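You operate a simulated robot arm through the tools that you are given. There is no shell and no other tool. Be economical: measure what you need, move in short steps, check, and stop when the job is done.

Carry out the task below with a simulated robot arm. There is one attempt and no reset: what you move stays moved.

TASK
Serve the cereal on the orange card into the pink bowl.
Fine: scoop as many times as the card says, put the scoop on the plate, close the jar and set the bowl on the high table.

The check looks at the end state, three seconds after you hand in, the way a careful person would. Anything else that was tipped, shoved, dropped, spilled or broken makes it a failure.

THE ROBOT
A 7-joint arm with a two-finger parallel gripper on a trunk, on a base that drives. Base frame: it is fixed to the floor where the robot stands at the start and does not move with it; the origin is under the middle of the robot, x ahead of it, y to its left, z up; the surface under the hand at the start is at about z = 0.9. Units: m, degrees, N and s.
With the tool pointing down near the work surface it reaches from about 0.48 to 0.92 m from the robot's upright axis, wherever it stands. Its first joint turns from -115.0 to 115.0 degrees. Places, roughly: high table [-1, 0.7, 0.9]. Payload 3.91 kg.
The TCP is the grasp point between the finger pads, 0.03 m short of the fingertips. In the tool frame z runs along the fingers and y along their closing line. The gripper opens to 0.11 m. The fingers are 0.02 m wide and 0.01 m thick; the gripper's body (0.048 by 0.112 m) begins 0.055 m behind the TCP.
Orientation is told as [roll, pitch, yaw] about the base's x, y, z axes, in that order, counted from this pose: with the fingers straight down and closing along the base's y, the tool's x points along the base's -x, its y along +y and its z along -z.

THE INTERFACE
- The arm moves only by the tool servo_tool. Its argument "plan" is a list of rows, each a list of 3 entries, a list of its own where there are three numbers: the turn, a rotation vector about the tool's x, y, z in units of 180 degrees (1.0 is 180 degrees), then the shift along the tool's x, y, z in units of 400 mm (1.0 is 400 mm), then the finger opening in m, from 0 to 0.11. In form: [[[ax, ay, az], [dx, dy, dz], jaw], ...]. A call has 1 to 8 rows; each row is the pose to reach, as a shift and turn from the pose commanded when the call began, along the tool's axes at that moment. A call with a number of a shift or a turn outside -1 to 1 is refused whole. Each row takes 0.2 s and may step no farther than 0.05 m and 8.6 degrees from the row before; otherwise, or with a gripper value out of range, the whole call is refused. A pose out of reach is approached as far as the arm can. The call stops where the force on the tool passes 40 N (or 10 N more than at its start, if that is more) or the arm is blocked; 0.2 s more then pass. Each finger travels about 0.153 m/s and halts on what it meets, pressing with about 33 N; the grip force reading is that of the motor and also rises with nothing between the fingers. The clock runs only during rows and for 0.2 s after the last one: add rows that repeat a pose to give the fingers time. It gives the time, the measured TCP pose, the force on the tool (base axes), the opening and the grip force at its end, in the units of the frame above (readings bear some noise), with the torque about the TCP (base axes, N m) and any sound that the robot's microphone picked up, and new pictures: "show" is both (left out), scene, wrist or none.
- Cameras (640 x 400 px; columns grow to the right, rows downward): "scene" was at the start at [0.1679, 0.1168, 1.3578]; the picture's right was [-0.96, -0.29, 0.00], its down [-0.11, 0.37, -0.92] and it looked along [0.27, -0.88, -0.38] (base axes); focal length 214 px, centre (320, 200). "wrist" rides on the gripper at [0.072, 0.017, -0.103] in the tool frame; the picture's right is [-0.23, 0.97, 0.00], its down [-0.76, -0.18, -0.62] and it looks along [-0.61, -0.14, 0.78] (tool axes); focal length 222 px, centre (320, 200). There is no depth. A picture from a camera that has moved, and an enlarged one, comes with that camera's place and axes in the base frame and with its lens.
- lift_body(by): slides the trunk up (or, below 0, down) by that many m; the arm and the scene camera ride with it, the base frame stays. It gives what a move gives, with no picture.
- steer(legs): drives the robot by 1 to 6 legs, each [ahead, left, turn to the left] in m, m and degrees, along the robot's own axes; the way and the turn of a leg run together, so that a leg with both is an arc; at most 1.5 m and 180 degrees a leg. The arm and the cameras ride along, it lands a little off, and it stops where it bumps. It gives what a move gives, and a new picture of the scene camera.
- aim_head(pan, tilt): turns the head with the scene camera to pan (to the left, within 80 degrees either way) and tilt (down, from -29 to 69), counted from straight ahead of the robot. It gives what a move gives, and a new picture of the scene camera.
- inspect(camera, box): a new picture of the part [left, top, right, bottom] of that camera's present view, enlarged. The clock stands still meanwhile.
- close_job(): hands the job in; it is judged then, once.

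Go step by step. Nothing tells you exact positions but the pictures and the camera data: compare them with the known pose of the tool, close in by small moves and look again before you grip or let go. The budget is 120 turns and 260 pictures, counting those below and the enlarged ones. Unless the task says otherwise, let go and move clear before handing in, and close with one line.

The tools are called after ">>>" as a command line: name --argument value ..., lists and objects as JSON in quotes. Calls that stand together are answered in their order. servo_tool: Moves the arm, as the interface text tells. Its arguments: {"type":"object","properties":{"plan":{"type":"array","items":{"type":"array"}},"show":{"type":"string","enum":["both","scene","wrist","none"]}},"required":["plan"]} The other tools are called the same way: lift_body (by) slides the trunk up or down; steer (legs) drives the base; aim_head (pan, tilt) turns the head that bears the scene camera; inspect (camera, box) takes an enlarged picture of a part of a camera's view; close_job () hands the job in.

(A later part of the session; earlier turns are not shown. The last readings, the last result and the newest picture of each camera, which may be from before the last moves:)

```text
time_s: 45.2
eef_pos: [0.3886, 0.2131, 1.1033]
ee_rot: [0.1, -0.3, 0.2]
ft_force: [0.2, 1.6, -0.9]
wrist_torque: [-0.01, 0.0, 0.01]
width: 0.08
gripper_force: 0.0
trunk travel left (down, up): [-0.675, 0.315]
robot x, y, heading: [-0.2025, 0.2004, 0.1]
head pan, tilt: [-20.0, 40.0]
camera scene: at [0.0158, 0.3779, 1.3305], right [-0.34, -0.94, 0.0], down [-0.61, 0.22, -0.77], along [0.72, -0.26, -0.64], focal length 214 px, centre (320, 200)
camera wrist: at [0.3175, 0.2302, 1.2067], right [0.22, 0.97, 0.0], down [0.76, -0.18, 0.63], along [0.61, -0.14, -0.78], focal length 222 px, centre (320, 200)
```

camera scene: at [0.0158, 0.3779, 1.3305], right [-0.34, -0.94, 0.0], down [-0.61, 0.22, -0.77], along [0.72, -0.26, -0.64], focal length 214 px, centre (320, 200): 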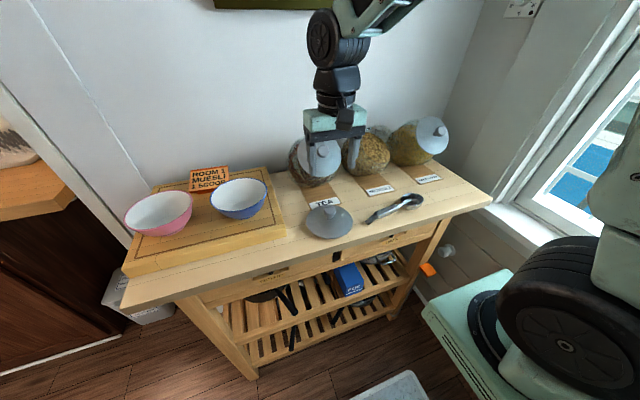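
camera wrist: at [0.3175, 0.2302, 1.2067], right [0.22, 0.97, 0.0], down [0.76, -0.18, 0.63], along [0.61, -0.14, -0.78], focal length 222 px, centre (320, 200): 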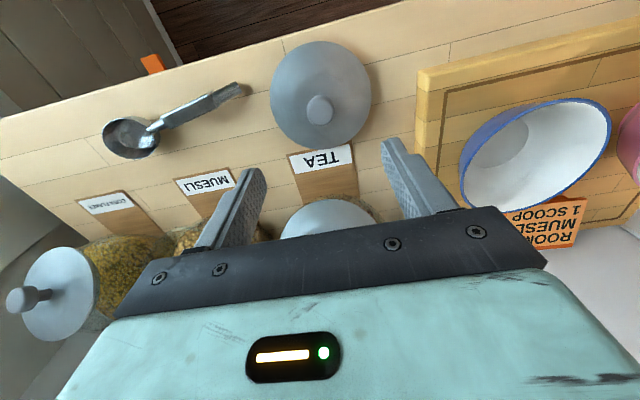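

Lid set down safely. Moving over the scoop for a close look.

>>> servo_tool --plan '[[[0, 0, 0], [0, -0.11, 0], 0.08], [[0, 0, 0], [0, -0.22, 0], 0.08], [[0, 0, 0], [0, -0.33, 0], 0.08], [[0, 0, 0], [0, -0.44, 0], 0.08], [[0, 0, 0], [0, -0.44, 0], 0.08]]' --show "none"

>>> inspect --camera "wrist" --box '[160, 0, 480, 200]'

>>> inspect --camera "scene" --box '[330, 120, 450, 240]'

```text
time_s: 46.4
eef_pos: [0.39, 0.0348, 1.1021]
ee_rot: [0.1, -0.3, 0.2]
ft_force: [-0.1, 0.7, 0.2]
wrist_torque: [0.0, 0.0, 0.0]
width: 0.0801
gripper_force: 0.1
trunk travel left (down, up): [-0.675, 0.315]
robot x, y, heading: [-0.2047, 0.1973, 0.2]
head pan, tilt: [-20.0, 40.0]
```

```text
2.00 times, centred on (320, 100) of wrist
camera zoom: at [0.3169, 0.0523, 1.2065], right [0.22, 0.97, 0.0], down [0.76, -0.18, 0.63], along [0.61, -0.14, -0.78], focal length 444 px, centre (320, 400)
```

zoom: 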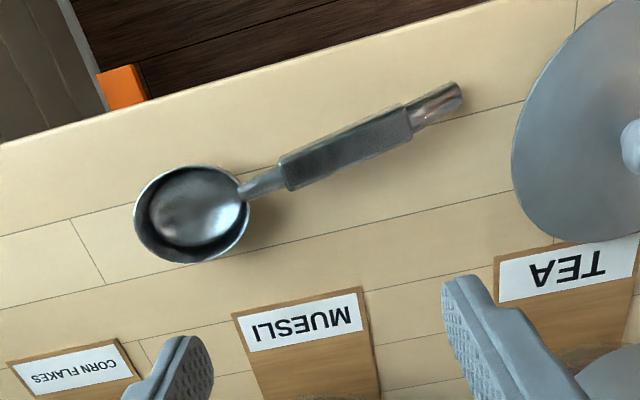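

```text
3.33 times, centred on (390, 180) of scene
camera zoom: at [0.0154, 0.3779, 1.3306], right [-0.34, -0.94, 0.0], down [-0.6, 0.22, -0.77], along [0.72, -0.26, -0.64], focal length 715 px, centre (87, 267)
```

zoom: 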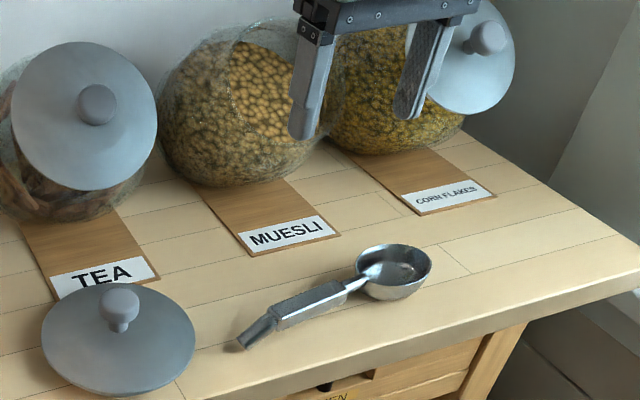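

Scoop handle slopes from its end (0.356, 0.123, 0.905) up to the bowl at about (0.378, -0.04). I'll yaw the tool -82° so it lines up with the handle.

>>> servo_tool --plan '[[[0, 0, 0.047], [0.01, 0.02, 0], 0.06], [[0, 0, 0.094], [0.02, 0.04, 0], 0.06], [[0, 0, 0.141], [0.03, 0.06, 0], 0.06], [[0, 0, 0.188], [0.04, 0.08, 0], 0.06], [[0, 0, 0.235], [0.05, 0.1, 0], 0.06], [[0, 0, 0.282], [0.06, 0.12, 0], 0.06], [[0, 0, 0.329], [0.06, 0.14, 0], 0.06], [[0, 0, 0.376], [0.0625, 0.1625, 0], 0.06]]' --show "none"

>>> servo_tool --plan '[[[0, 0, 0.04], [0, 0, 0], 0.06], [[0, 0, 0.08], [0, 0, 0], 0.06], [[0, 0, 0.08], [0, 0, 0], 0.06]]' --show "both"

```text
time_s: 48.2
eef_pos: [0.3654, 0.1011, 1.1011]
ee_rot: [0.3, -0.1, -67.7]
ft_force: [0.1, -0.1, 0.2]
wrist_torque: [-0.01, 0.01, -0.03]
width: 0.0596
gripper_force: 0.0
trunk travel left (down, up): [-0.675, 0.315]
robot x, y, heading: [-0.2052, 0.2012, 0.1]
head pan, tilt: [-20.0, 40.0]
```

```text
time_s: 49.0
eef_pos: [0.3651, 0.1008, 1.0997]
ee_rot: [0.4, 0.0, -81.9]
ft_force: [-1.1, -0.7, -0.7]
wrist_torque: [0.01, -0.01, -0.04]
width: 0.0601
gripper_force: 0.0
trunk travel left (down, up): [-0.675, 0.315]
robot x, y, heading: [-0.2064, 0.1997, 0.2]
head pan, tilt: [-20.0, 40.0]
camera scene: at [0.0154, 0.3778, 1.3306], right [-0.34, -0.94, 0.0], down [-0.6, 0.22, -0.77], along [0.72, -0.26, -0.64], focal length 214 px, centre (320, 200)
camera wrist: at [0.3714, 0.1758, 1.2058], right [1.0, -0.09, 0.01], down [-0.07, -0.78, 0.62], along [-0.05, -0.62, -0.78], focal length 222 px, centre (320, 200)
```

scene: 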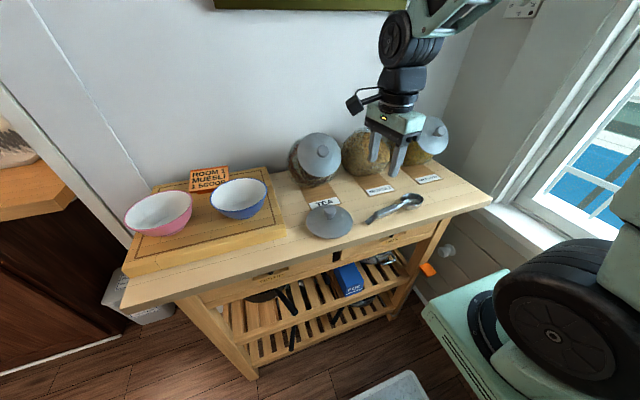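
wrist: 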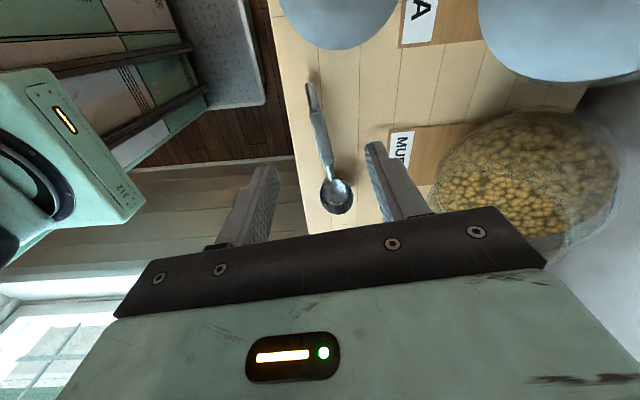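

Tool aligned with the handle. Tilting 40° and descending to a pre-grasp for a check.

>>> servo_tool --plan '[[[0, -0.045, 0], [0.003, -0.003, 0.05], 0.06], [[0, -0.09, 0], [0.006, -0.006, 0.1], 0.06], [[0, -0.135, 0], [0.009, -0.009, 0.15], 0.06], [[0, -0.18, 0], [0.012, -0.012, 0.2], 0.06], [[0, -0.222, 0], [0.0147, -0.0143, 0.2575], 0.06], [[0, -0.222, 0], [0.0147, -0.0143, 0.2575], 0.06]]'

>>> inspect --camera "scene" --box '[330, 140, 450, 240]'

>>> inspect --camera "wrist" --box '[200, 0, 440, 240]'

```text
time_s: 50.4
eef_pos: [0.3585, 0.1077, 0.9967]
ee_rot: [0.5, -40.0, -82.2]
ft_force: [0.2, -0.5, 0.4]
wrist_torque: [0.01, -0.02, 0.01]
width: 0.06
gripper_force: 0.1
trunk travel left (down, up): [-0.675, 0.315]
robot x, y, heading: [-0.2014, 0.1964, 0.0]
head pan, tilt: [-20.0, 40.0]
camera scene: at [0.0154, 0.3778, 1.3307], right [-0.34, -0.94, 0.0], down [-0.6, 0.22, -0.77], along [0.72, -0.26, -0.64], focal length 214 px, centre (320, 200)
camera wrist: at [0.3584, 0.2308, 1.0313], right [0.99, -0.03, 0.15], down [-0.16, -0.21, 0.97], along [0.0, -0.98, -0.21], focal length 222 px, centre (320, 200)
```

scene: 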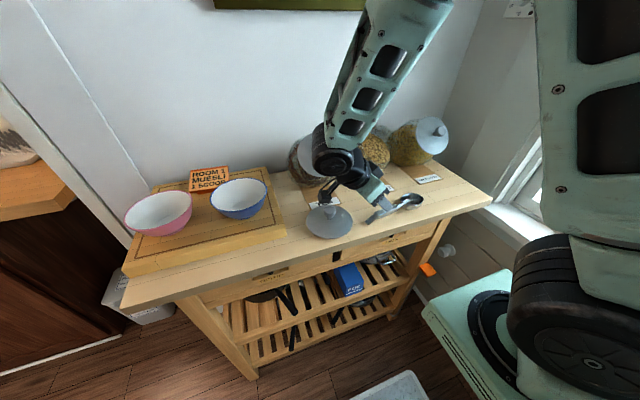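
wrist: 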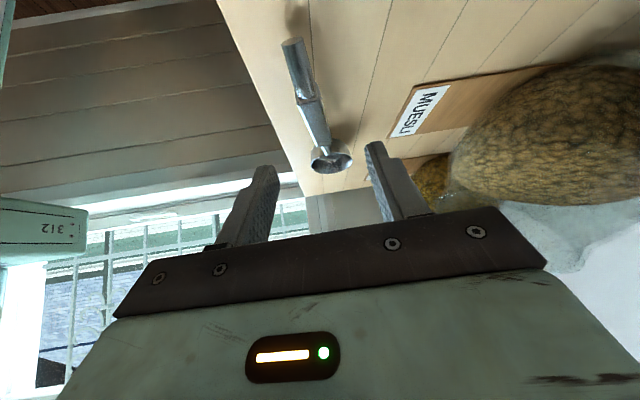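

```text
4.00 times, centred on (390, 190) of scene
camera zoom: at [0.0154, 0.3778, 1.3307], right [-0.34, -0.94, 0.0], down [-0.6, 0.22, -0.77], along [0.72, -0.26, -0.64], focal length 858 px, centre (40, 240)
```

zoom: 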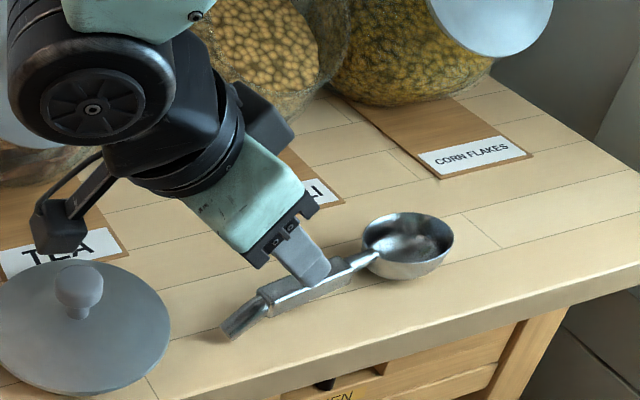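

```text
1.67 times, centred on (320, 120) of wrist
camera zoom: at [0.3584, 0.2308, 1.0313], right [0.99, -0.03, 0.15], down [-0.16, -0.21, 0.97], along [0.0, -0.98, -0.21], focal length 370 px, centre (320, 333)
```

zoom: 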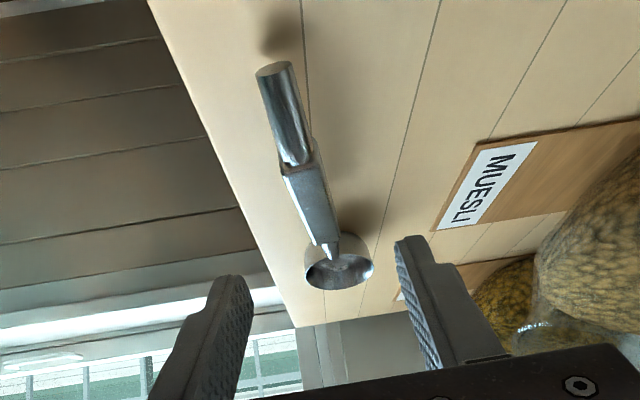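

Geometry agrees. Descending along the tool axis and gripping the handle.

>>> servo_tool --plan '[[[0, 0, 0], [0, 0, 0.07], 0.05], [[0, 0, 0], [0, 0, 0.14], 0.05], [[0, 0, 0], [0, 0, 0.18], 0.05], [[0, 0, 0], [0, 0, 0.2], 0.05], [[0, 0, 0], [0, 0, 0.2], 0.05]]'

>>> inspect --camera "wrist" --box '[200, 0, 440, 240]'

>>> inspect --camera "scene" --box '[330, 140, 450, 240]'

```text
time_s: 51.6
eef_pos: [0.3658, 0.0567, 0.936]
ee_rot: [0.5, -39.9, -82.2]
ft_force: [0.5, 0.8, -0.2]
wrist_torque: [-0.03, 0.03, 0.02]
width: 0.0502
gripper_force: 0.0
trunk travel left (down, up): [-0.675, 0.315]
robot x, y, heading: [-0.2043, 0.1979, 0.4]
head pan, tilt: [-20.0, 40.0]
camera scene: at [0.0154, 0.3778, 1.3306], right [-0.34, -0.94, 0.0], down [-0.6, 0.22, -0.77], along [0.72, -0.26, -0.64], focal length 214 px, centre (320, 200)
camera wrist: at [0.3669, 0.1799, 0.9697], right [0.99, -0.04, 0.15], down [-0.16, -0.21, 0.97], along [0.0, -0.98, -0.21], focal length 222 px, centre (320, 200)
```

scene: 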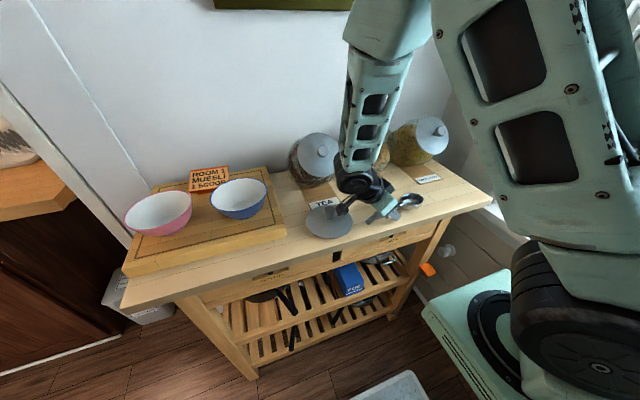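
wrist: 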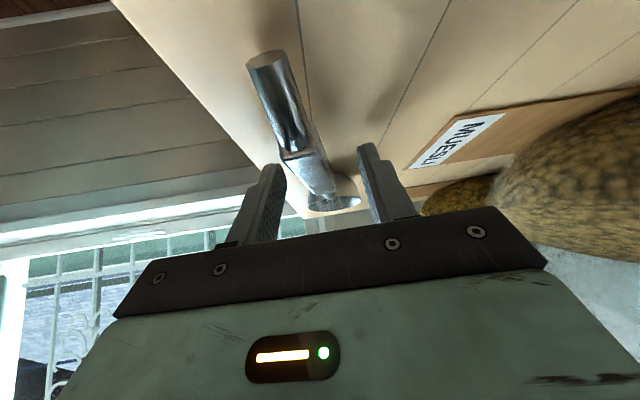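

```text
1.67 times, centred on (320, 120) of wrist
camera zoom: at [0.3669, 0.1799, 0.9697], right [0.99, -0.04, 0.15], down [-0.16, -0.21, 0.97], along [0.0, -0.98, -0.21], focal length 370 px, centre (320, 333)
```

zoom: 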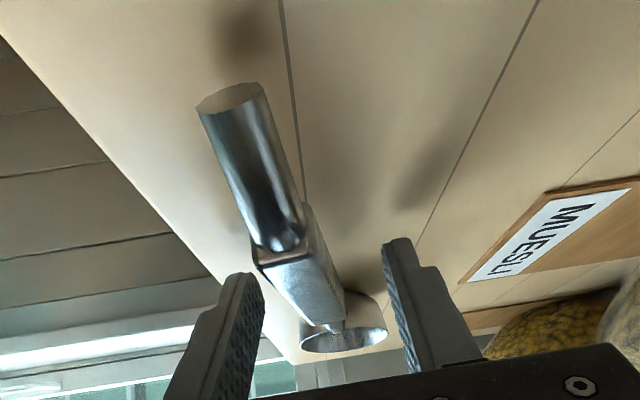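

```text
4.00 times, centred on (390, 190) of scene
camera zoom: at [0.0154, 0.3778, 1.3306], right [-0.34, -0.94, 0.0], down [-0.6, 0.22, -0.77], along [0.72, -0.26, -0.64], focal length 858 px, centre (40, 240)
```

zoom: 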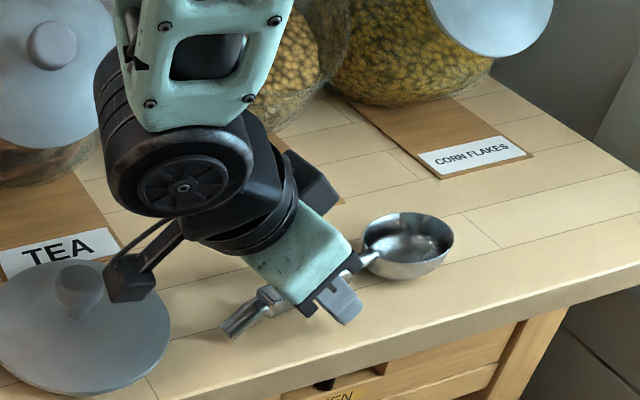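

>>> servo_tool --plan '[[[0, 0, 0], [0, 0, 0], 0.03], [[0, 0, 0], [0, 0, 0], 0.005], [[0, 0, 0], [0, 0, 0], 0.005], [[0, 0, 0], [0, 0, 0], 0.005]]' --show "wrist"

```text
time_s: 52.6
eef_pos: [0.3675, 0.0563, 0.9355]
ee_rot: [0.6, -39.9, -82.2]
ft_force: [0.4, -0.3, 1.0]
wrist_torque: [-0.11, 0.06, -0.06]
width: 0.0172
gripper_force: 25.3
trunk travel left (down, up): [-0.675, 0.315]
robot x, y, heading: [-0.203, 0.1995, 0.1]
head pan, tilt: [-20.0, 40.0]
camera wrist: at [0.3669, 0.1799, 0.9698], right [0.99, -0.04, 0.15], down [-0.16, -0.21, 0.97], along [0.0, -0.98, -0.21], focal length 222 px, centre (320, 200)
```

wrist: 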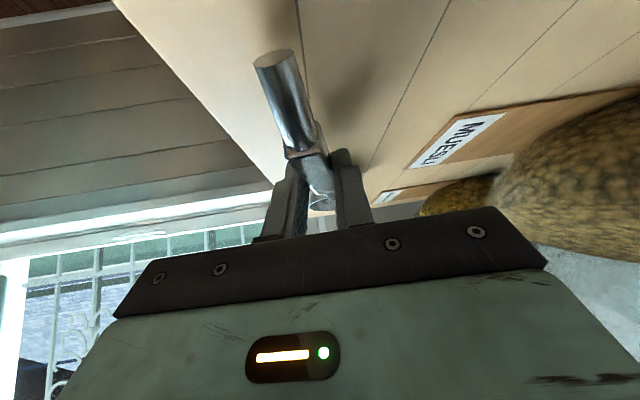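

Handle gripped. Lifting straight up.

>>> servo_tool --plan '[[[0, 0, 0], [0, 0, 0], 0.0], [[0, 0, 0], [-0.03, 0, -0.036], 0.0], [[0, 0, 0], [-0.1, 0, -0.119], 0.0], [[0, 0, 0], [-0.17, 0, -0.203], 0.0], [[0, 0, 0], [-0.241, 0, -0.287], 0.0], [[0, 0, 0], [-0.305, 0, -0.364], 0.0], [[0, 0, 0], [-0.305, 0, -0.364], 0.0]]'

>>> inspect --camera "scene" --box '[300, 60, 480, 240]'

```text
time_s: 54.2
eef_pos: [0.3654, 0.0569, 1.1277]
ee_rot: [0.5, -39.9, -82.2]
ft_force: [-0.3, -1.1, -1.5]
wrist_torque: [0.03, 0.01, 0.01]
width: 0.0175
gripper_force: 24.7
trunk travel left (down, up): [-0.675, 0.315]
robot x, y, heading: [-0.2051, 0.2032, 0.4]
head pan, tilt: [-20.0, 40.0]
camera scene: at [0.0155, 0.3778, 1.3306], right [-0.34, -0.94, 0.0], down [-0.6, 0.22, -0.77], along [0.72, -0.26, -0.64], focal length 214 px, centre (320, 200)
camera wrist: at [0.3659, 0.1798, 1.161], right [0.99, -0.04, 0.15], down [-0.16, -0.21, 0.97], along [0.0, -0.98, -0.21], focal length 222 px, centre (320, 200)
```

scene: 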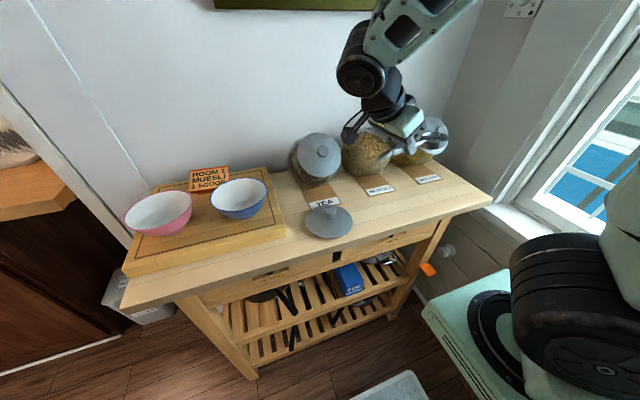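
wrist: 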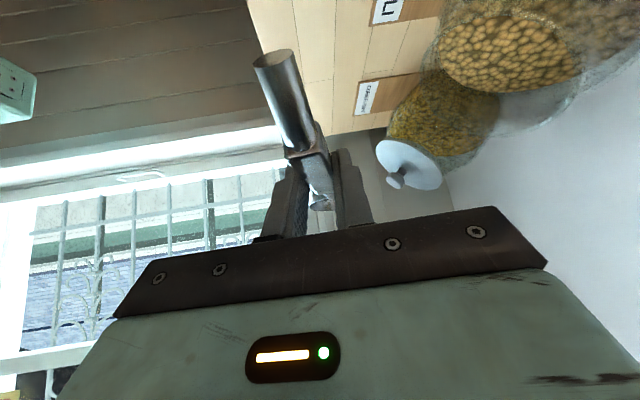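

```text
2.22 times, centred on (390, 150) of scene
camera zoom: at [0.0155, 0.3778, 1.3306], right [-0.34, -0.94, 0.0], down [-0.6, 0.22, -0.77], along [0.72, -0.26, -0.64], focal length 477 px, centre (164, 311)
```

zoom: 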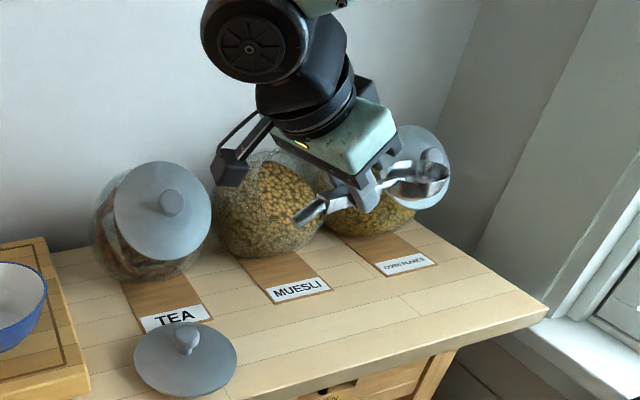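

Scoop is held and clear. Raising a bit and swinging the scoop around to point forward (+x) in line with the jar.

>>> servo_tool --plan '[[[-0.0293, 0, -0.0349], [-0.07, -0.003, -0.04], 0.0], [[-0.0586, 0, -0.0698], [-0.13, -0.006, -0.06], 0.0], [[-0.0879, 0, -0.1047], [-0.17, -0.009, -0.07], 0.0], [[-0.1172, 0, -0.1396], [-0.19, -0.012, -0.06], 0.0], [[-0.1465, 0, -0.1745], [-0.2, -0.014, -0.055], 0.0], [[-0.1758, 0, -0.2094], [-0.21, -0.016, -0.05], 0.0], [[-0.2051, 0, -0.2443], [-0.217, -0.018, -0.0465], 0.0], [[-0.2343, 0, -0.2791], [-0.217, -0.019, -0.0465], 0.0]]' --show "none"

>>> servo_tool --plan '[[[-0.0293, 0, -0.0349], [0, 0, 0], 0.0], [[-0.0586, 0, -0.0698], [0, 0, 0], 0.0], [[-0.0586, 0, -0.0698], [0, 0, 0], 0.0]]'

>>> inspect --camera "scene" --box '[280, 40, 480, 220]'

```text
time_s: 56.0
eef_pos: [0.3898, -0.0014, 1.1852]
ee_rot: [0.4, -40.5, -16.5]
ft_force: [0.1, -0.1, 0.0]
wrist_torque: [0.01, 0.04, -0.02]
width: 0.0175
gripper_force: 25.2
out of reach, approached as far as the arm can: row 7, 8
trunk travel left (down, up): [-0.675, 0.315]
robot x, y, heading: [-0.2045, 0.2009, 0.3]
head pan, tilt: [-20.0, 40.0]
```

```text
time_s: 56.8
eef_pos: [0.3909, -0.0017, 1.1849]
ee_rot: [0.1, -40.5, 0.0]
ft_force: [-0.1, 0.1, -0.4]
wrist_torque: [0.0, 0.03, 0.01]
width: 0.0174
gripper_force: 25.1
trunk travel left (down, up): [-0.675, 0.315]
robot x, y, heading: [-0.2038, 0.1988, 0.5]
head pan, tilt: [-20.0, 40.0]
camera scene: at [0.0154, 0.3779, 1.3306], right [-0.34, -0.94, 0.0], down [-0.6, 0.22, -0.77], along [0.72, -0.26, -0.64], focal length 214 px, centre (320, 200)
camera wrist: at [0.2689, 0.0133, 1.2169], right [0.17, 0.97, 0.15], down [0.18, -0.18, 0.97], along [0.97, -0.14, -0.2], focal length 222 px, centre (320, 200)
```

scene: 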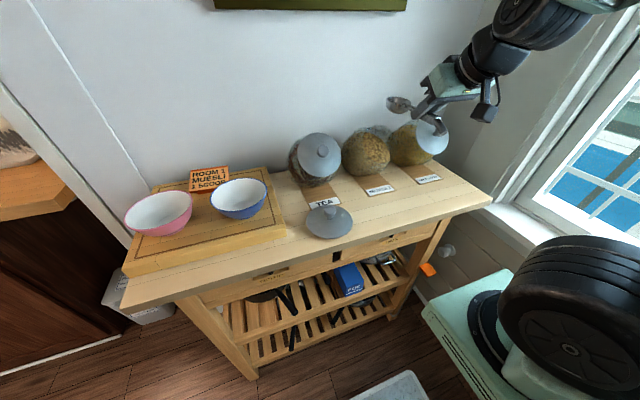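
wrist: 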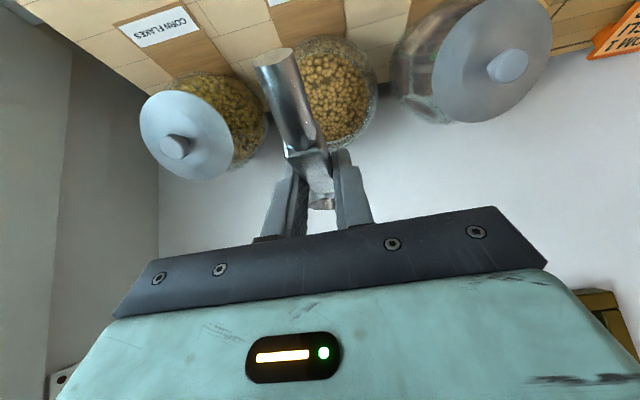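

```text
2.22 times, centred on (380, 130) of scene
camera zoom: at [0.0154, 0.3779, 1.3306], right [-0.34, -0.94, 0.0], down [-0.6, 0.22, -0.77], along [0.72, -0.26, -0.64], focal length 477 px, centre (187, 356)
```

zoom: 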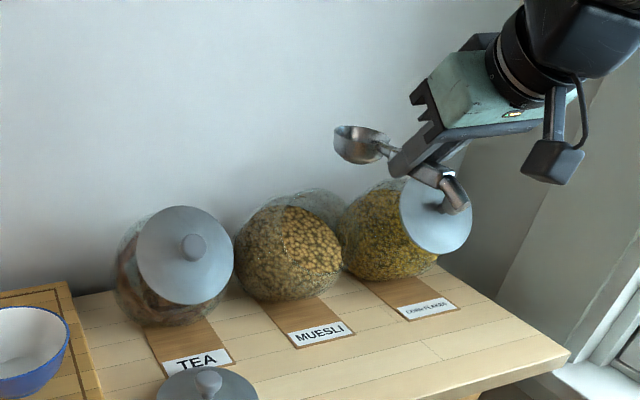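

>>> inspect --camera "wrist" --box '[220, 10, 420, 220]'

>>> aim_head --pan -45 --tilt 30

>>> inspect --camera "scene" --box '[140, 100, 340, 260]'

```text
1.90 times, centred on (320, 115) of wrist
camera zoom: at [0.2689, 0.0133, 1.2169], right [0.17, 0.97, 0.15], down [0.18, -0.18, 0.97], along [0.97, -0.14, -0.2], focal length 423 px, centre (320, 362)
```

zoom: 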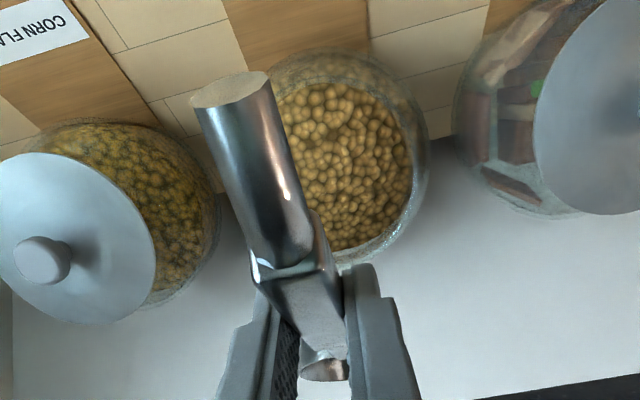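

```text
time_s: 57.7
eef_pos: [0.3902, -0.0028, 1.1836]
ee_rot: [0.2, -40.3, 0.0]
ft_force: [0.0, -0.6, -1.7]
wrist_torque: [0.04, 0.03, -0.02]
width: 0.0175
gripper_force: 25.2
trunk travel left (down, up): [-0.675, 0.315]
robot x, y, heading: [-0.2052, 0.1991, 0.0]
head pan, tilt: [-45.0, 30.0]
camera scene: at [-0.0003, 0.3429, 1.346], right [-0.7, -0.71, 0.0], down [-0.36, 0.35, -0.87], along [0.61, -0.61, -0.5], focal length 214 px, centre (320, 200)
```

scene: 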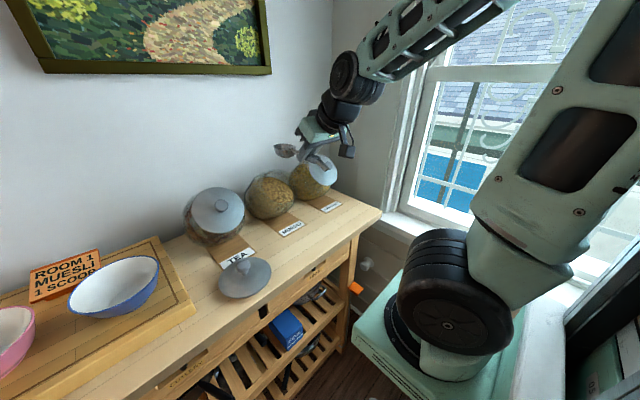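

```text
2.50 times, centred on (240, 180) of scene
camera zoom: at [-0.0003, 0.3429, 1.346], right [-0.7, -0.71, 0.0], down [-0.36, 0.35, -0.87], along [0.61, -0.61, -0.5], focal length 536 px, centre (520, 250)
```

zoom: 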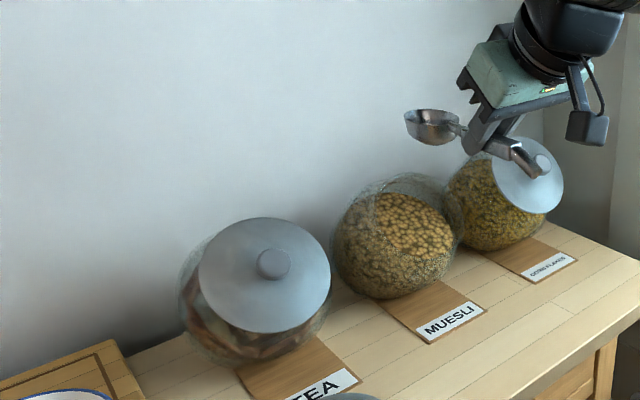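

The open jar's mouth is about (0.53, 0.003, 1.04), tilted 45°, ~0.11 wide, full of muesli. I'll tilt the scoop nose-down along the mouth's axis and check.

>>> servo_tool --plan '[[[0, 0.042, 0], [0, 0.003, 0.003], 0.0], [[0, 0.084, 0], [-0.002, 0.006, 0.006], 0.0], [[0, 0.126, 0], [-0.004, 0.009, 0.009], 0.0], [[0, 0.168, 0], [-0.006, 0.012, 0.012], 0.0], [[0, 0.21, 0], [-0.008, 0.0125, 0.016], 0.0], [[0, 0.25, 0], [-0.01, 0.0125, 0.019], 0.0], [[0, 0.25, 0], [-0.01, 0.0125, 0.019], 0.0]]'

>>> inspect --camera "scene" --box '[180, 100, 340, 260]'

>>> inspect --camera "wrist" --box '[220, 0, 420, 200]'

```text
time_s: 59.3
eef_pos: [0.3994, 0.0019, 1.1803]
ee_rot: [0.2, 4.8, 0.1]
ft_force: [0.2, -0.1, -0.5]
wrist_torque: [-0.01, -0.01, -0.02]
width: 0.0176
gripper_force: 25.2
trunk travel left (down, up): [-0.675, 0.315]
robot x, y, heading: [-0.2002, 0.1999, 0.1]
head pan, tilt: [-45.0, 30.0]
camera scene: at [-0.0004, 0.3429, 1.346], right [-0.7, -0.71, 0.0], down [-0.35, 0.35, -0.87], along [0.61, -0.61, -0.5], focal length 214 px, centre (320, 200)
camera wrist: at [0.3354, 0.018, 1.2906], right [0.23, 0.97, -0.02], down [0.81, -0.18, 0.56], along [0.54, -0.14, -0.83], focal length 222 px, centre (320, 200)
```

scene: 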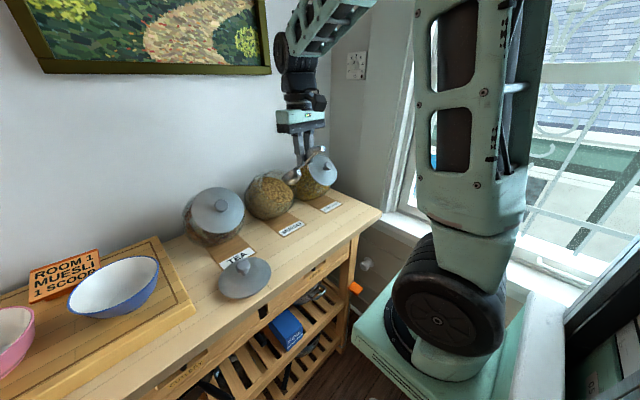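
wrist: 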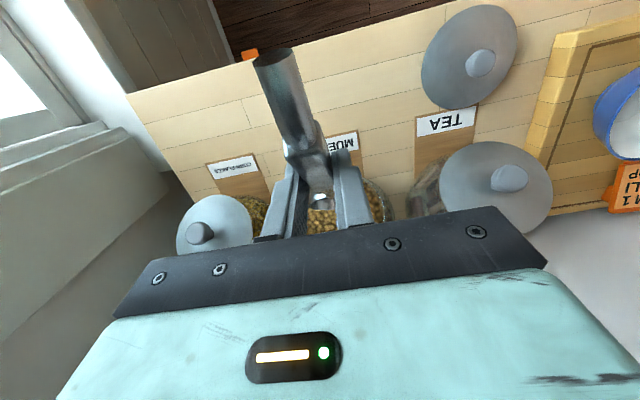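

```text
2.50 times, centred on (260, 180) of scene
camera zoom: at [-0.0004, 0.3429, 1.346], right [-0.7, -0.71, 0.0], down [-0.35, 0.35, -0.87], along [0.61, -0.61, -0.5], focal length 536 px, centre (470, 250)
```

zoom: 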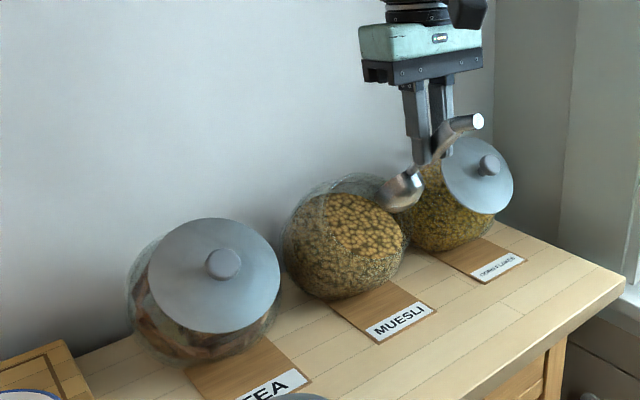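

```text
2.00 times, centred on (320, 100) of wrist
camera zoom: at [0.3354, 0.018, 1.2906], right [0.23, 0.97, -0.02], down [0.81, -0.18, 0.56], along [0.54, -0.14, -0.83], focal length 444 px, centre (320, 400)
```

zoom: 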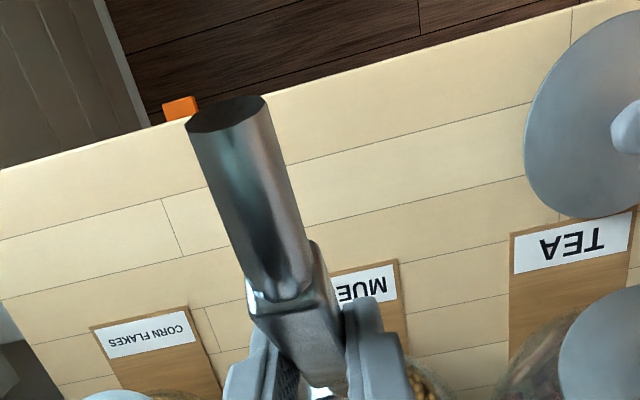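

Scoop is aligned with the mouth. Advancing to just outside the mouth first.

>>> servo_tool --plan '[[[0, 0, 0], [-0.055, 0.0025, 0.05], 0.0], [[0, 0, 0], [-0.11, 0.0025, 0.1], 0.0], [[0, 0, 0], [-0.15, 0.0025, 0.136], 0.0], [[0, 0, 0], [-0.15, 0.0025, 0.136], 0.0]]' --show "none"

>>> inspect --camera "scene" --box '[200, 100, 340, 240]'

>>> inspect --camera "wrist" --box '[200, 80, 440, 260]'

```text
time_s: 60.3
eef_pos: [0.4557, 0.0024, 1.1227]
ee_rot: [0.0, 4.6, 0.2]
ft_force: [-0.7, -0.2, -0.8]
wrist_torque: [0.01, 0.02, -0.01]
width: 0.0175
gripper_force: 24.4
trunk travel left (down, up): [-0.675, 0.315]
robot x, y, heading: [-0.2055, 0.1998, 0.3]
head pan, tilt: [-45.0, 30.0]
```

```text
2.86 times, centred on (270, 170) of scene
camera zoom: at [-0.0004, 0.3429, 1.346], right [-0.7, -0.71, 0.0], down [-0.35, 0.35, -0.87], along [0.61, -0.61, -0.5], focal length 613 px, centre (463, 286)
```

zoom: 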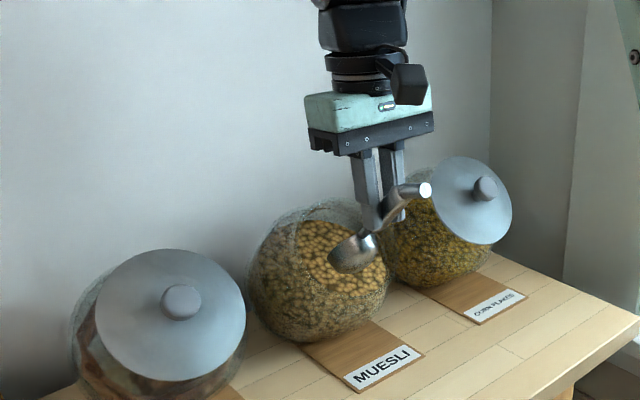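

```text
2.22 times, centred on (320, 170) of wrist
camera zoom: at [0.3923, 0.0187, 1.2319], right [0.23, 0.97, -0.02], down [0.81, -0.18, 0.56], along [0.54, -0.14, -0.83], focal length 494 px, centre (320, 267)
```

zoom: 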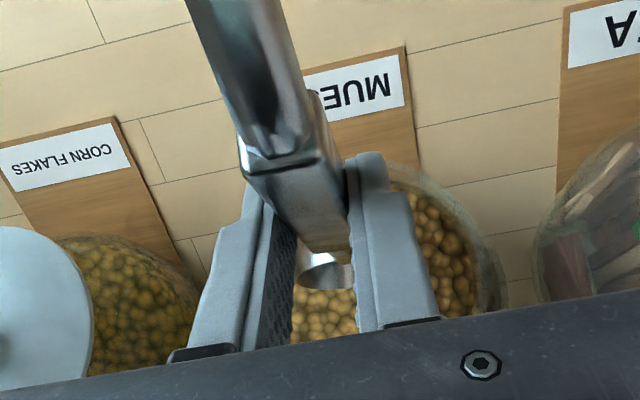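

Centred over the mouth. Digging in.

>>> servo_tool --plan '[[[0, 0, 0], [-0.03, 0.003, 0.028], 0.0], [[0, 0, 0], [-0.06, 0.003, 0.055], 0.0], [[0, 0, 0], [-0.09, 0.003, 0.083], 0.0], [[0, 0, 0], [-0.116, 0.003, 0.1075], 0.0], [[0, 0, 0], [-0.116, 0.003, 0.1075], 0.0]]' --show "none"

>>> inspect --camera "scene" --box '[200, 100, 340, 240]'

>>> inspect --camera "wrist" --box '[200, 80, 440, 260]'

```text
time_s: 61.5
eef_pos: [0.4966, 0.0036, 1.0749]
ee_rot: [0.1, 4.6, 0.1]
ft_force: [0.2, 0.1, -1.1]
wrist_torque: [0.01, 0.02, 0.01]
width: 0.0172
gripper_force: 24.7
trunk travel left (down, up): [-0.675, 0.315]
robot x, y, heading: [-0.204, 0.2021, 0.3]
head pan, tilt: [-45.0, 30.0]
```

```text
2.86 times, centred on (270, 170) of scene
camera zoom: at [-0.0004, 0.3429, 1.346], right [-0.7, -0.71, 0.0], down [-0.35, 0.35, -0.87], along [0.61, -0.61, -0.5], focal length 613 px, centre (463, 286)
```

zoom: 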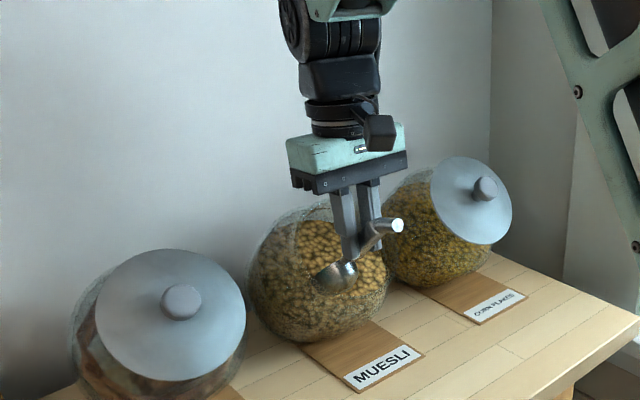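

```text
2.22 times, centred on (320, 170) of wrist
camera zoom: at [0.4333, 0.0201, 1.1851], right [0.23, 0.97, -0.02], down [0.81, -0.18, 0.56], along [0.54, -0.14, -0.83], focal length 494 px, centre (320, 267)
```

zoom: 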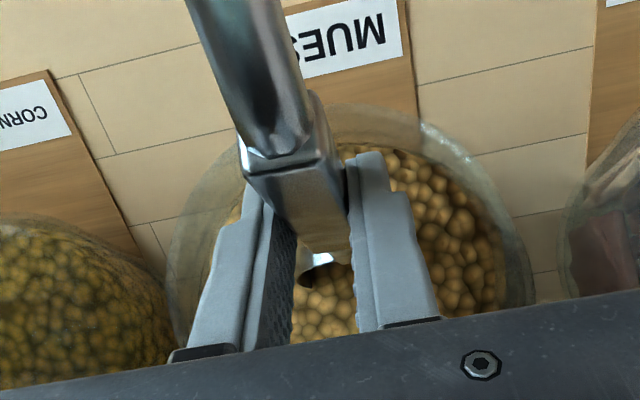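

>>> inspect --camera "scene" --box '[245, 160, 305, 225]'

>>> inspect --camera "wrist" --box '[290, 160, 400, 240]'

```text
6.15 times, centred on (275, 192) of scene
camera zoom: at [-0.0004, 0.3429, 1.346], right [-0.7, -0.71, 0.0], down [-0.35, 0.35, -0.87], along [0.61, -0.61, -0.5], focal length 1320 px, centre (597, 246)
```

zoom: 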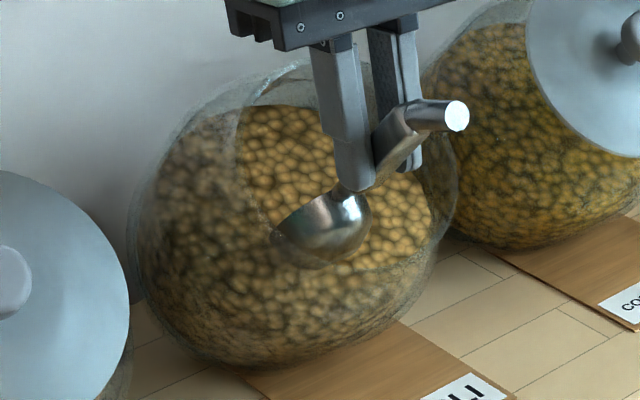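

```text
5.00 times, centred on (345, 200) of wrist
camera zoom: at [0.4333, 0.0201, 1.1851], right [0.23, 0.97, -0.02], down [0.81, -0.18, 0.56], along [0.54, -0.14, -0.83], focal length 1111 px, centre (195, 200)
```

zoom: 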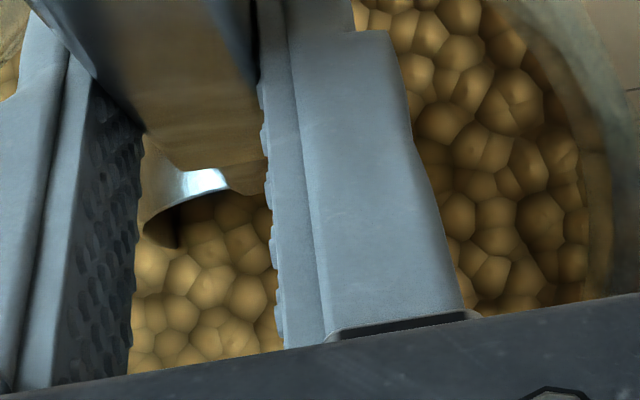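

The muesli surface sits low in the jar; the scoop needs to go deeper and steeper. Tilting to -50° and pushing down.

>>> servo_tool --plan '[[[0, 0.042, 0], [-0.023, 0, 0.017], 0.0], [[0, 0.083, 0], [-0.0465, 0, 0.0335], 0.0], [[0, 0.083, 0], [-0.0465, 0, 0.0335], 0.0]]' --show "none"

>>> inspect --camera "scene" --box '[245, 160, 305, 225]'

>>> inspect --camera "wrist" --box '[240, 80, 440, 240]'

```text
time_s: 62.3
eef_pos: [0.5142, 0.0037, 1.061]
ee_rot: [0.1, 19.5, 0.1]
ft_force: [4.7, 0.7, 4.6]
wrist_torque: [0.01, -0.74, 0.01]
width: 0.0175
gripper_force: 24.7
trunk travel left (down, up): [-0.675, 0.315]
robot x, y, heading: [-0.2075, 0.1979, 0.3]
head pan, tilt: [-45.0, 30.0]
```

```text
6.15 times, centred on (275, 192) of scene
camera zoom: at [-0.0003, 0.3429, 1.346], right [-0.7, -0.71, 0.0], down [-0.35, 0.35, -0.87], along [0.61, -0.61, -0.5], focal length 1320 px, centre (597, 246)
```

zoom: 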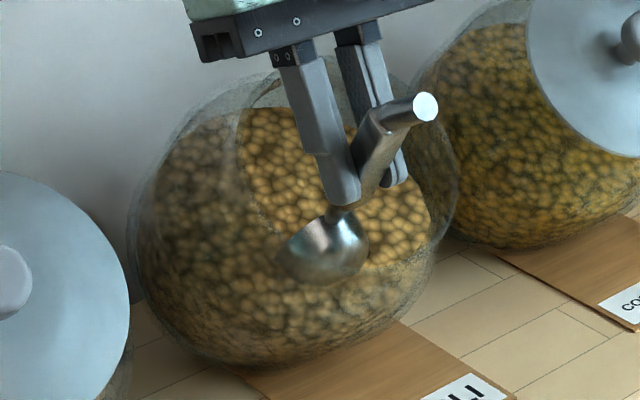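

```text
2.50 times, centred on (340, 160) of wrist
camera zoom: at [0.4819, 0.0206, 1.1835], right [0.21, 0.97, -0.07], down [0.93, -0.18, 0.33], along [0.31, -0.14, -0.94], focal length 555 px, centre (270, 300)
```

zoom: 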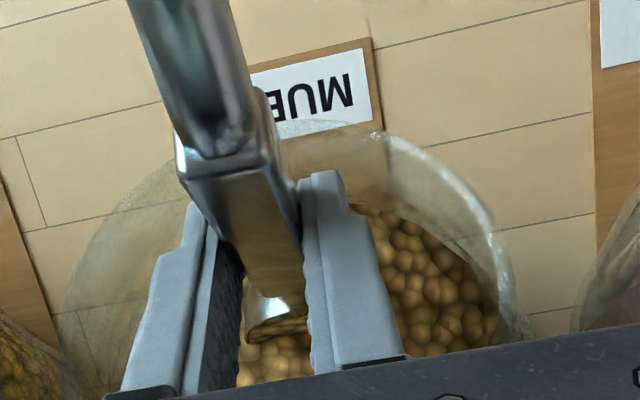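

The surface slopes inside the jar (parallel to the mouth), so I'll push forward and deeper into it while starting to level the scoop.

>>> servo_tool --plan '[[[0, -0.028, 0], [-0.02, 0, 0.007], 0.0], [[0, -0.0556, 0], [-0.04, 0, 0.0136], 0.0], [[0, -0.09, 0], [-0.044, 0, 0.025], 0.0], [[0, -0.122, 0], [-0.047, 0, 0.0364], 0.0], [[0, -0.122, 0], [-0.047, 0, 0.0364], 0.0]]' --show "none"

>>> inspect --camera "scene" --box '[245, 160, 305, 225]'

>>> inspect --camera "wrist" --box '[240, 80, 440, 240]'

```text
time_s: 63.5
eef_pos: [0.5276, 0.0043, 1.0401]
ee_rot: [0.0, -2.5, 0.1]
ft_force: [1.0, -0.3, -1.0]
wrist_torque: [0.0, 0.06, -0.01]
width: 0.0174
gripper_force: 25.3
trunk travel left (down, up): [-0.675, 0.315]
robot x, y, heading: [-0.2087, 0.2023, 0.2]
head pan, tilt: [-45.0, 30.0]
```

```text
6.15 times, centred on (275, 192) of scene
camera zoom: at [-0.0003, 0.3429, 1.346], right [-0.7, -0.71, 0.0], down [-0.35, 0.35, -0.87], along [0.61, -0.61, -0.5], focal length 1320 px, centre (597, 246)
```

zoom: 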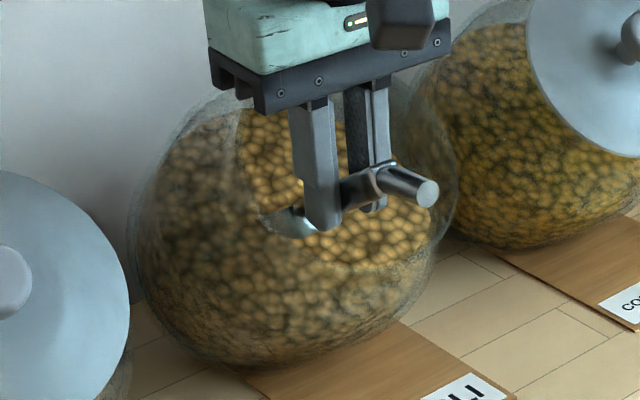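

```text
2.50 times, centred on (340, 160) of wrist
camera zoom: at [0.4511, 0.0207, 1.1411], right [0.23, 0.97, 0.01], down [0.73, -0.18, 0.65], along [0.64, -0.14, -0.76], focal length 555 px, centre (270, 300)
```

zoom: 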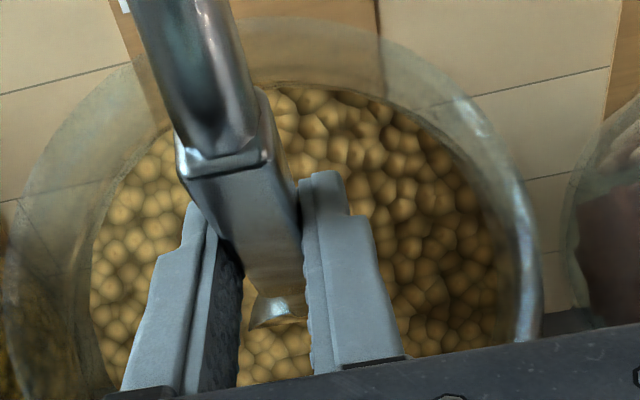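

Scoop is buried well. Now levelling and lifting it out.

>>> servo_tool --plan '[[[0, -0.022, 0], [-0.012, 0, 0.012], 0.0], [[0, -0.05, 0], [0.004, 0, 0.008], 0.0], [[0, -0.078, 0], [0.0166, 0, 0.002], 0.0], [[0, -0.111, 0], [0.03, 0, -0.002], 0.0], [[0, -0.144, 0], [0.0425, 0, -0.007], 0.0], [[0, -0.163, 0], [0.08, 0, -0.02], 0.0], [[0, -0.178, 0], [0.12, 0, -0.032], 0.0], [[0, -0.178, 0], [0.14, 0, -0.036], 0.0]]' --show "none"

>>> inspect --camera "scene" --box '[235, 140, 315, 225]'

>>> inspect --camera "wrist" --box '[240, 80, 440, 240]'

```text
time_s: 65.3
eef_pos: [0.4711, 0.0038, 1.0521]
ee_rot: [0.0, -34.5, -0.1]
ft_force: [0.3, -0.4, -1.4]
wrist_torque: [0.0, 0.08, 0.0]
width: 0.0171
gripper_force: 24.9
trunk travel left (down, up): [-0.675, 0.315]
robot x, y, heading: [-0.2043, 0.2027, 0.1]
head pan, tilt: [-45.0, 30.0]
```

```text
4.71 times, centred on (275, 182) of scene
camera zoom: at [-0.0002, 0.3429, 1.346], right [-0.7, -0.71, 0.0], down [-0.35, 0.35, -0.87], along [0.61, -0.61, -0.5], focal length 1009 px, centre (532, 282)
```

zoom: 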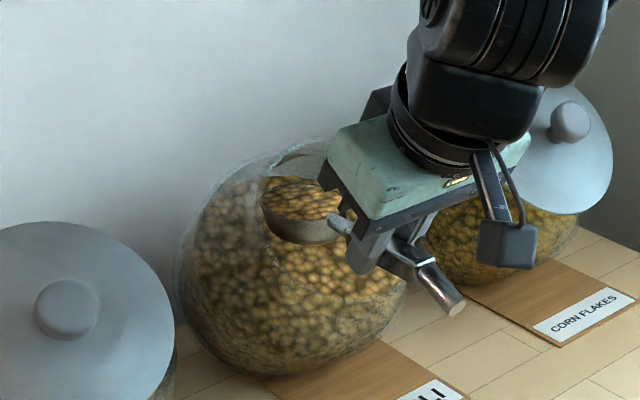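

```text
2.50 times, centred on (340, 160) of wrist
camera zoom: at [0.3536, 0.0209, 1.097], right [0.19, 0.97, 0.13], down [0.27, -0.18, 0.94], along [0.94, -0.14, -0.3], focal length 555 px, centre (270, 300)
```

zoom: 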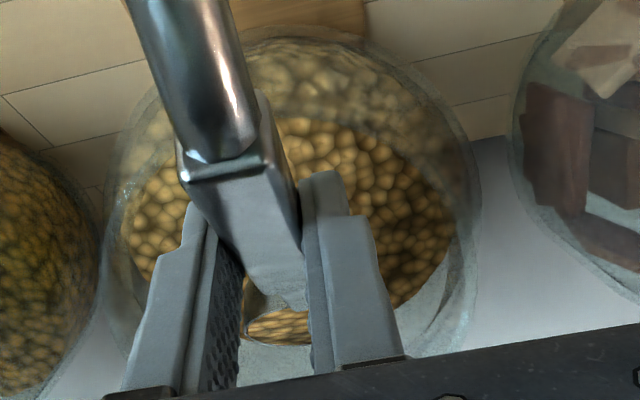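

The scoop is full. Withdrawing gently out of the jar.

>>> servo_tool --plan '[[[0, 0, 0], [0.025, 0, -0.04], 0.0], [[0, 0, 0], [0.051, 0, -0.0805], 0.0], [[0, 0, 0], [0.05, 0, -0.13], 0.0], [[0, 0, 0], [0.047, 0, -0.185], 0.0], [[0, 0, 0], [0.045, 0, -0.243], 0.0], [[0, 0, 0], [0.03, 0, -0.29], 0.0], [[0, 0, 0], [0.014, 0, -0.337], 0.0], [[0, 0, 0], [0.014, 0, -0.337], 0.0]]'

>>> inspect --camera "scene" --box '[220, 100, 340, 225]'

```text
time_s: 67.1
eef_pos: [0.3902, 0.0038, 1.1585]
ee_rot: [0.1, -34.4, 0.0]
ft_force: [0.5, 0.1, -0.4]
wrist_torque: [0.03, 0.06, -0.02]
width: 0.0173
gripper_force: 25.0
trunk travel left (down, up): [-0.675, 0.315]
robot x, y, heading: [-0.2023, 0.1992, -0.1]
head pan, tilt: [-45.0, 30.0]
camera scene: at [-0.0003, 0.3428, 1.346], right [-0.7, -0.71, 0.0], down [-0.35, 0.35, -0.87], along [0.61, -0.61, -0.5], focal length 214 px, centre (320, 200)
camera wrist: at [0.2727, 0.0199, 1.2047], right [0.19, 0.97, 0.13], down [0.28, -0.18, 0.94], along [0.94, -0.14, -0.3], focal length 222 px, centre (320, 200)
```

scene: 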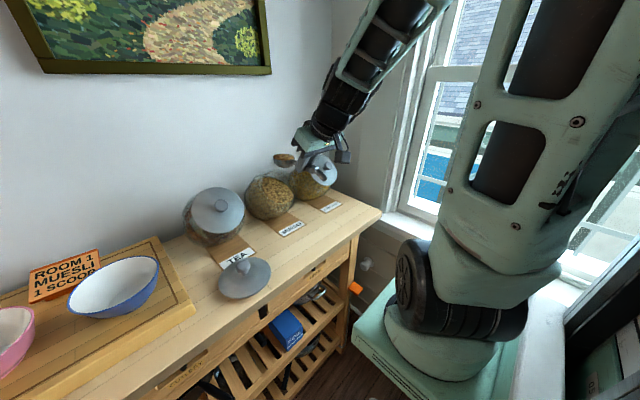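
wrist: 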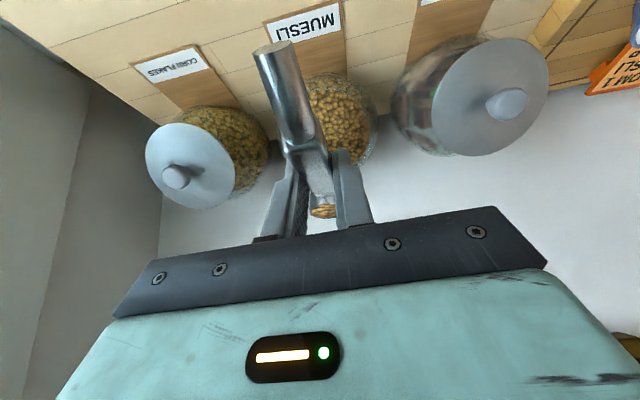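

```text
3.20 times, centred on (280, 162) of scene
camera zoom: at [-0.0003, 0.3428, 1.346], right [-0.7, -0.71, 0.0], down [-0.35, 0.35, -0.87], along [0.61, -0.61, -0.5], focal length 686 px, centre (448, 320)
```

zoom: 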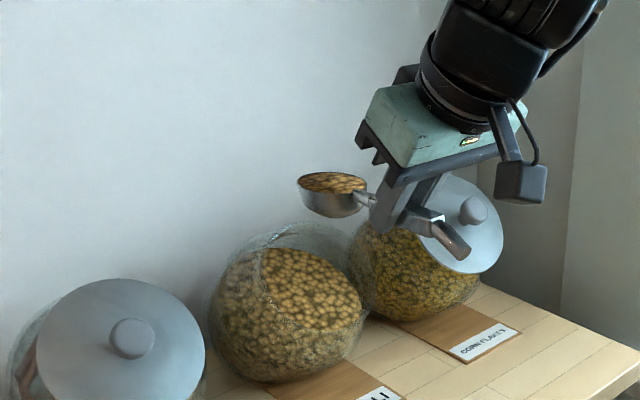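

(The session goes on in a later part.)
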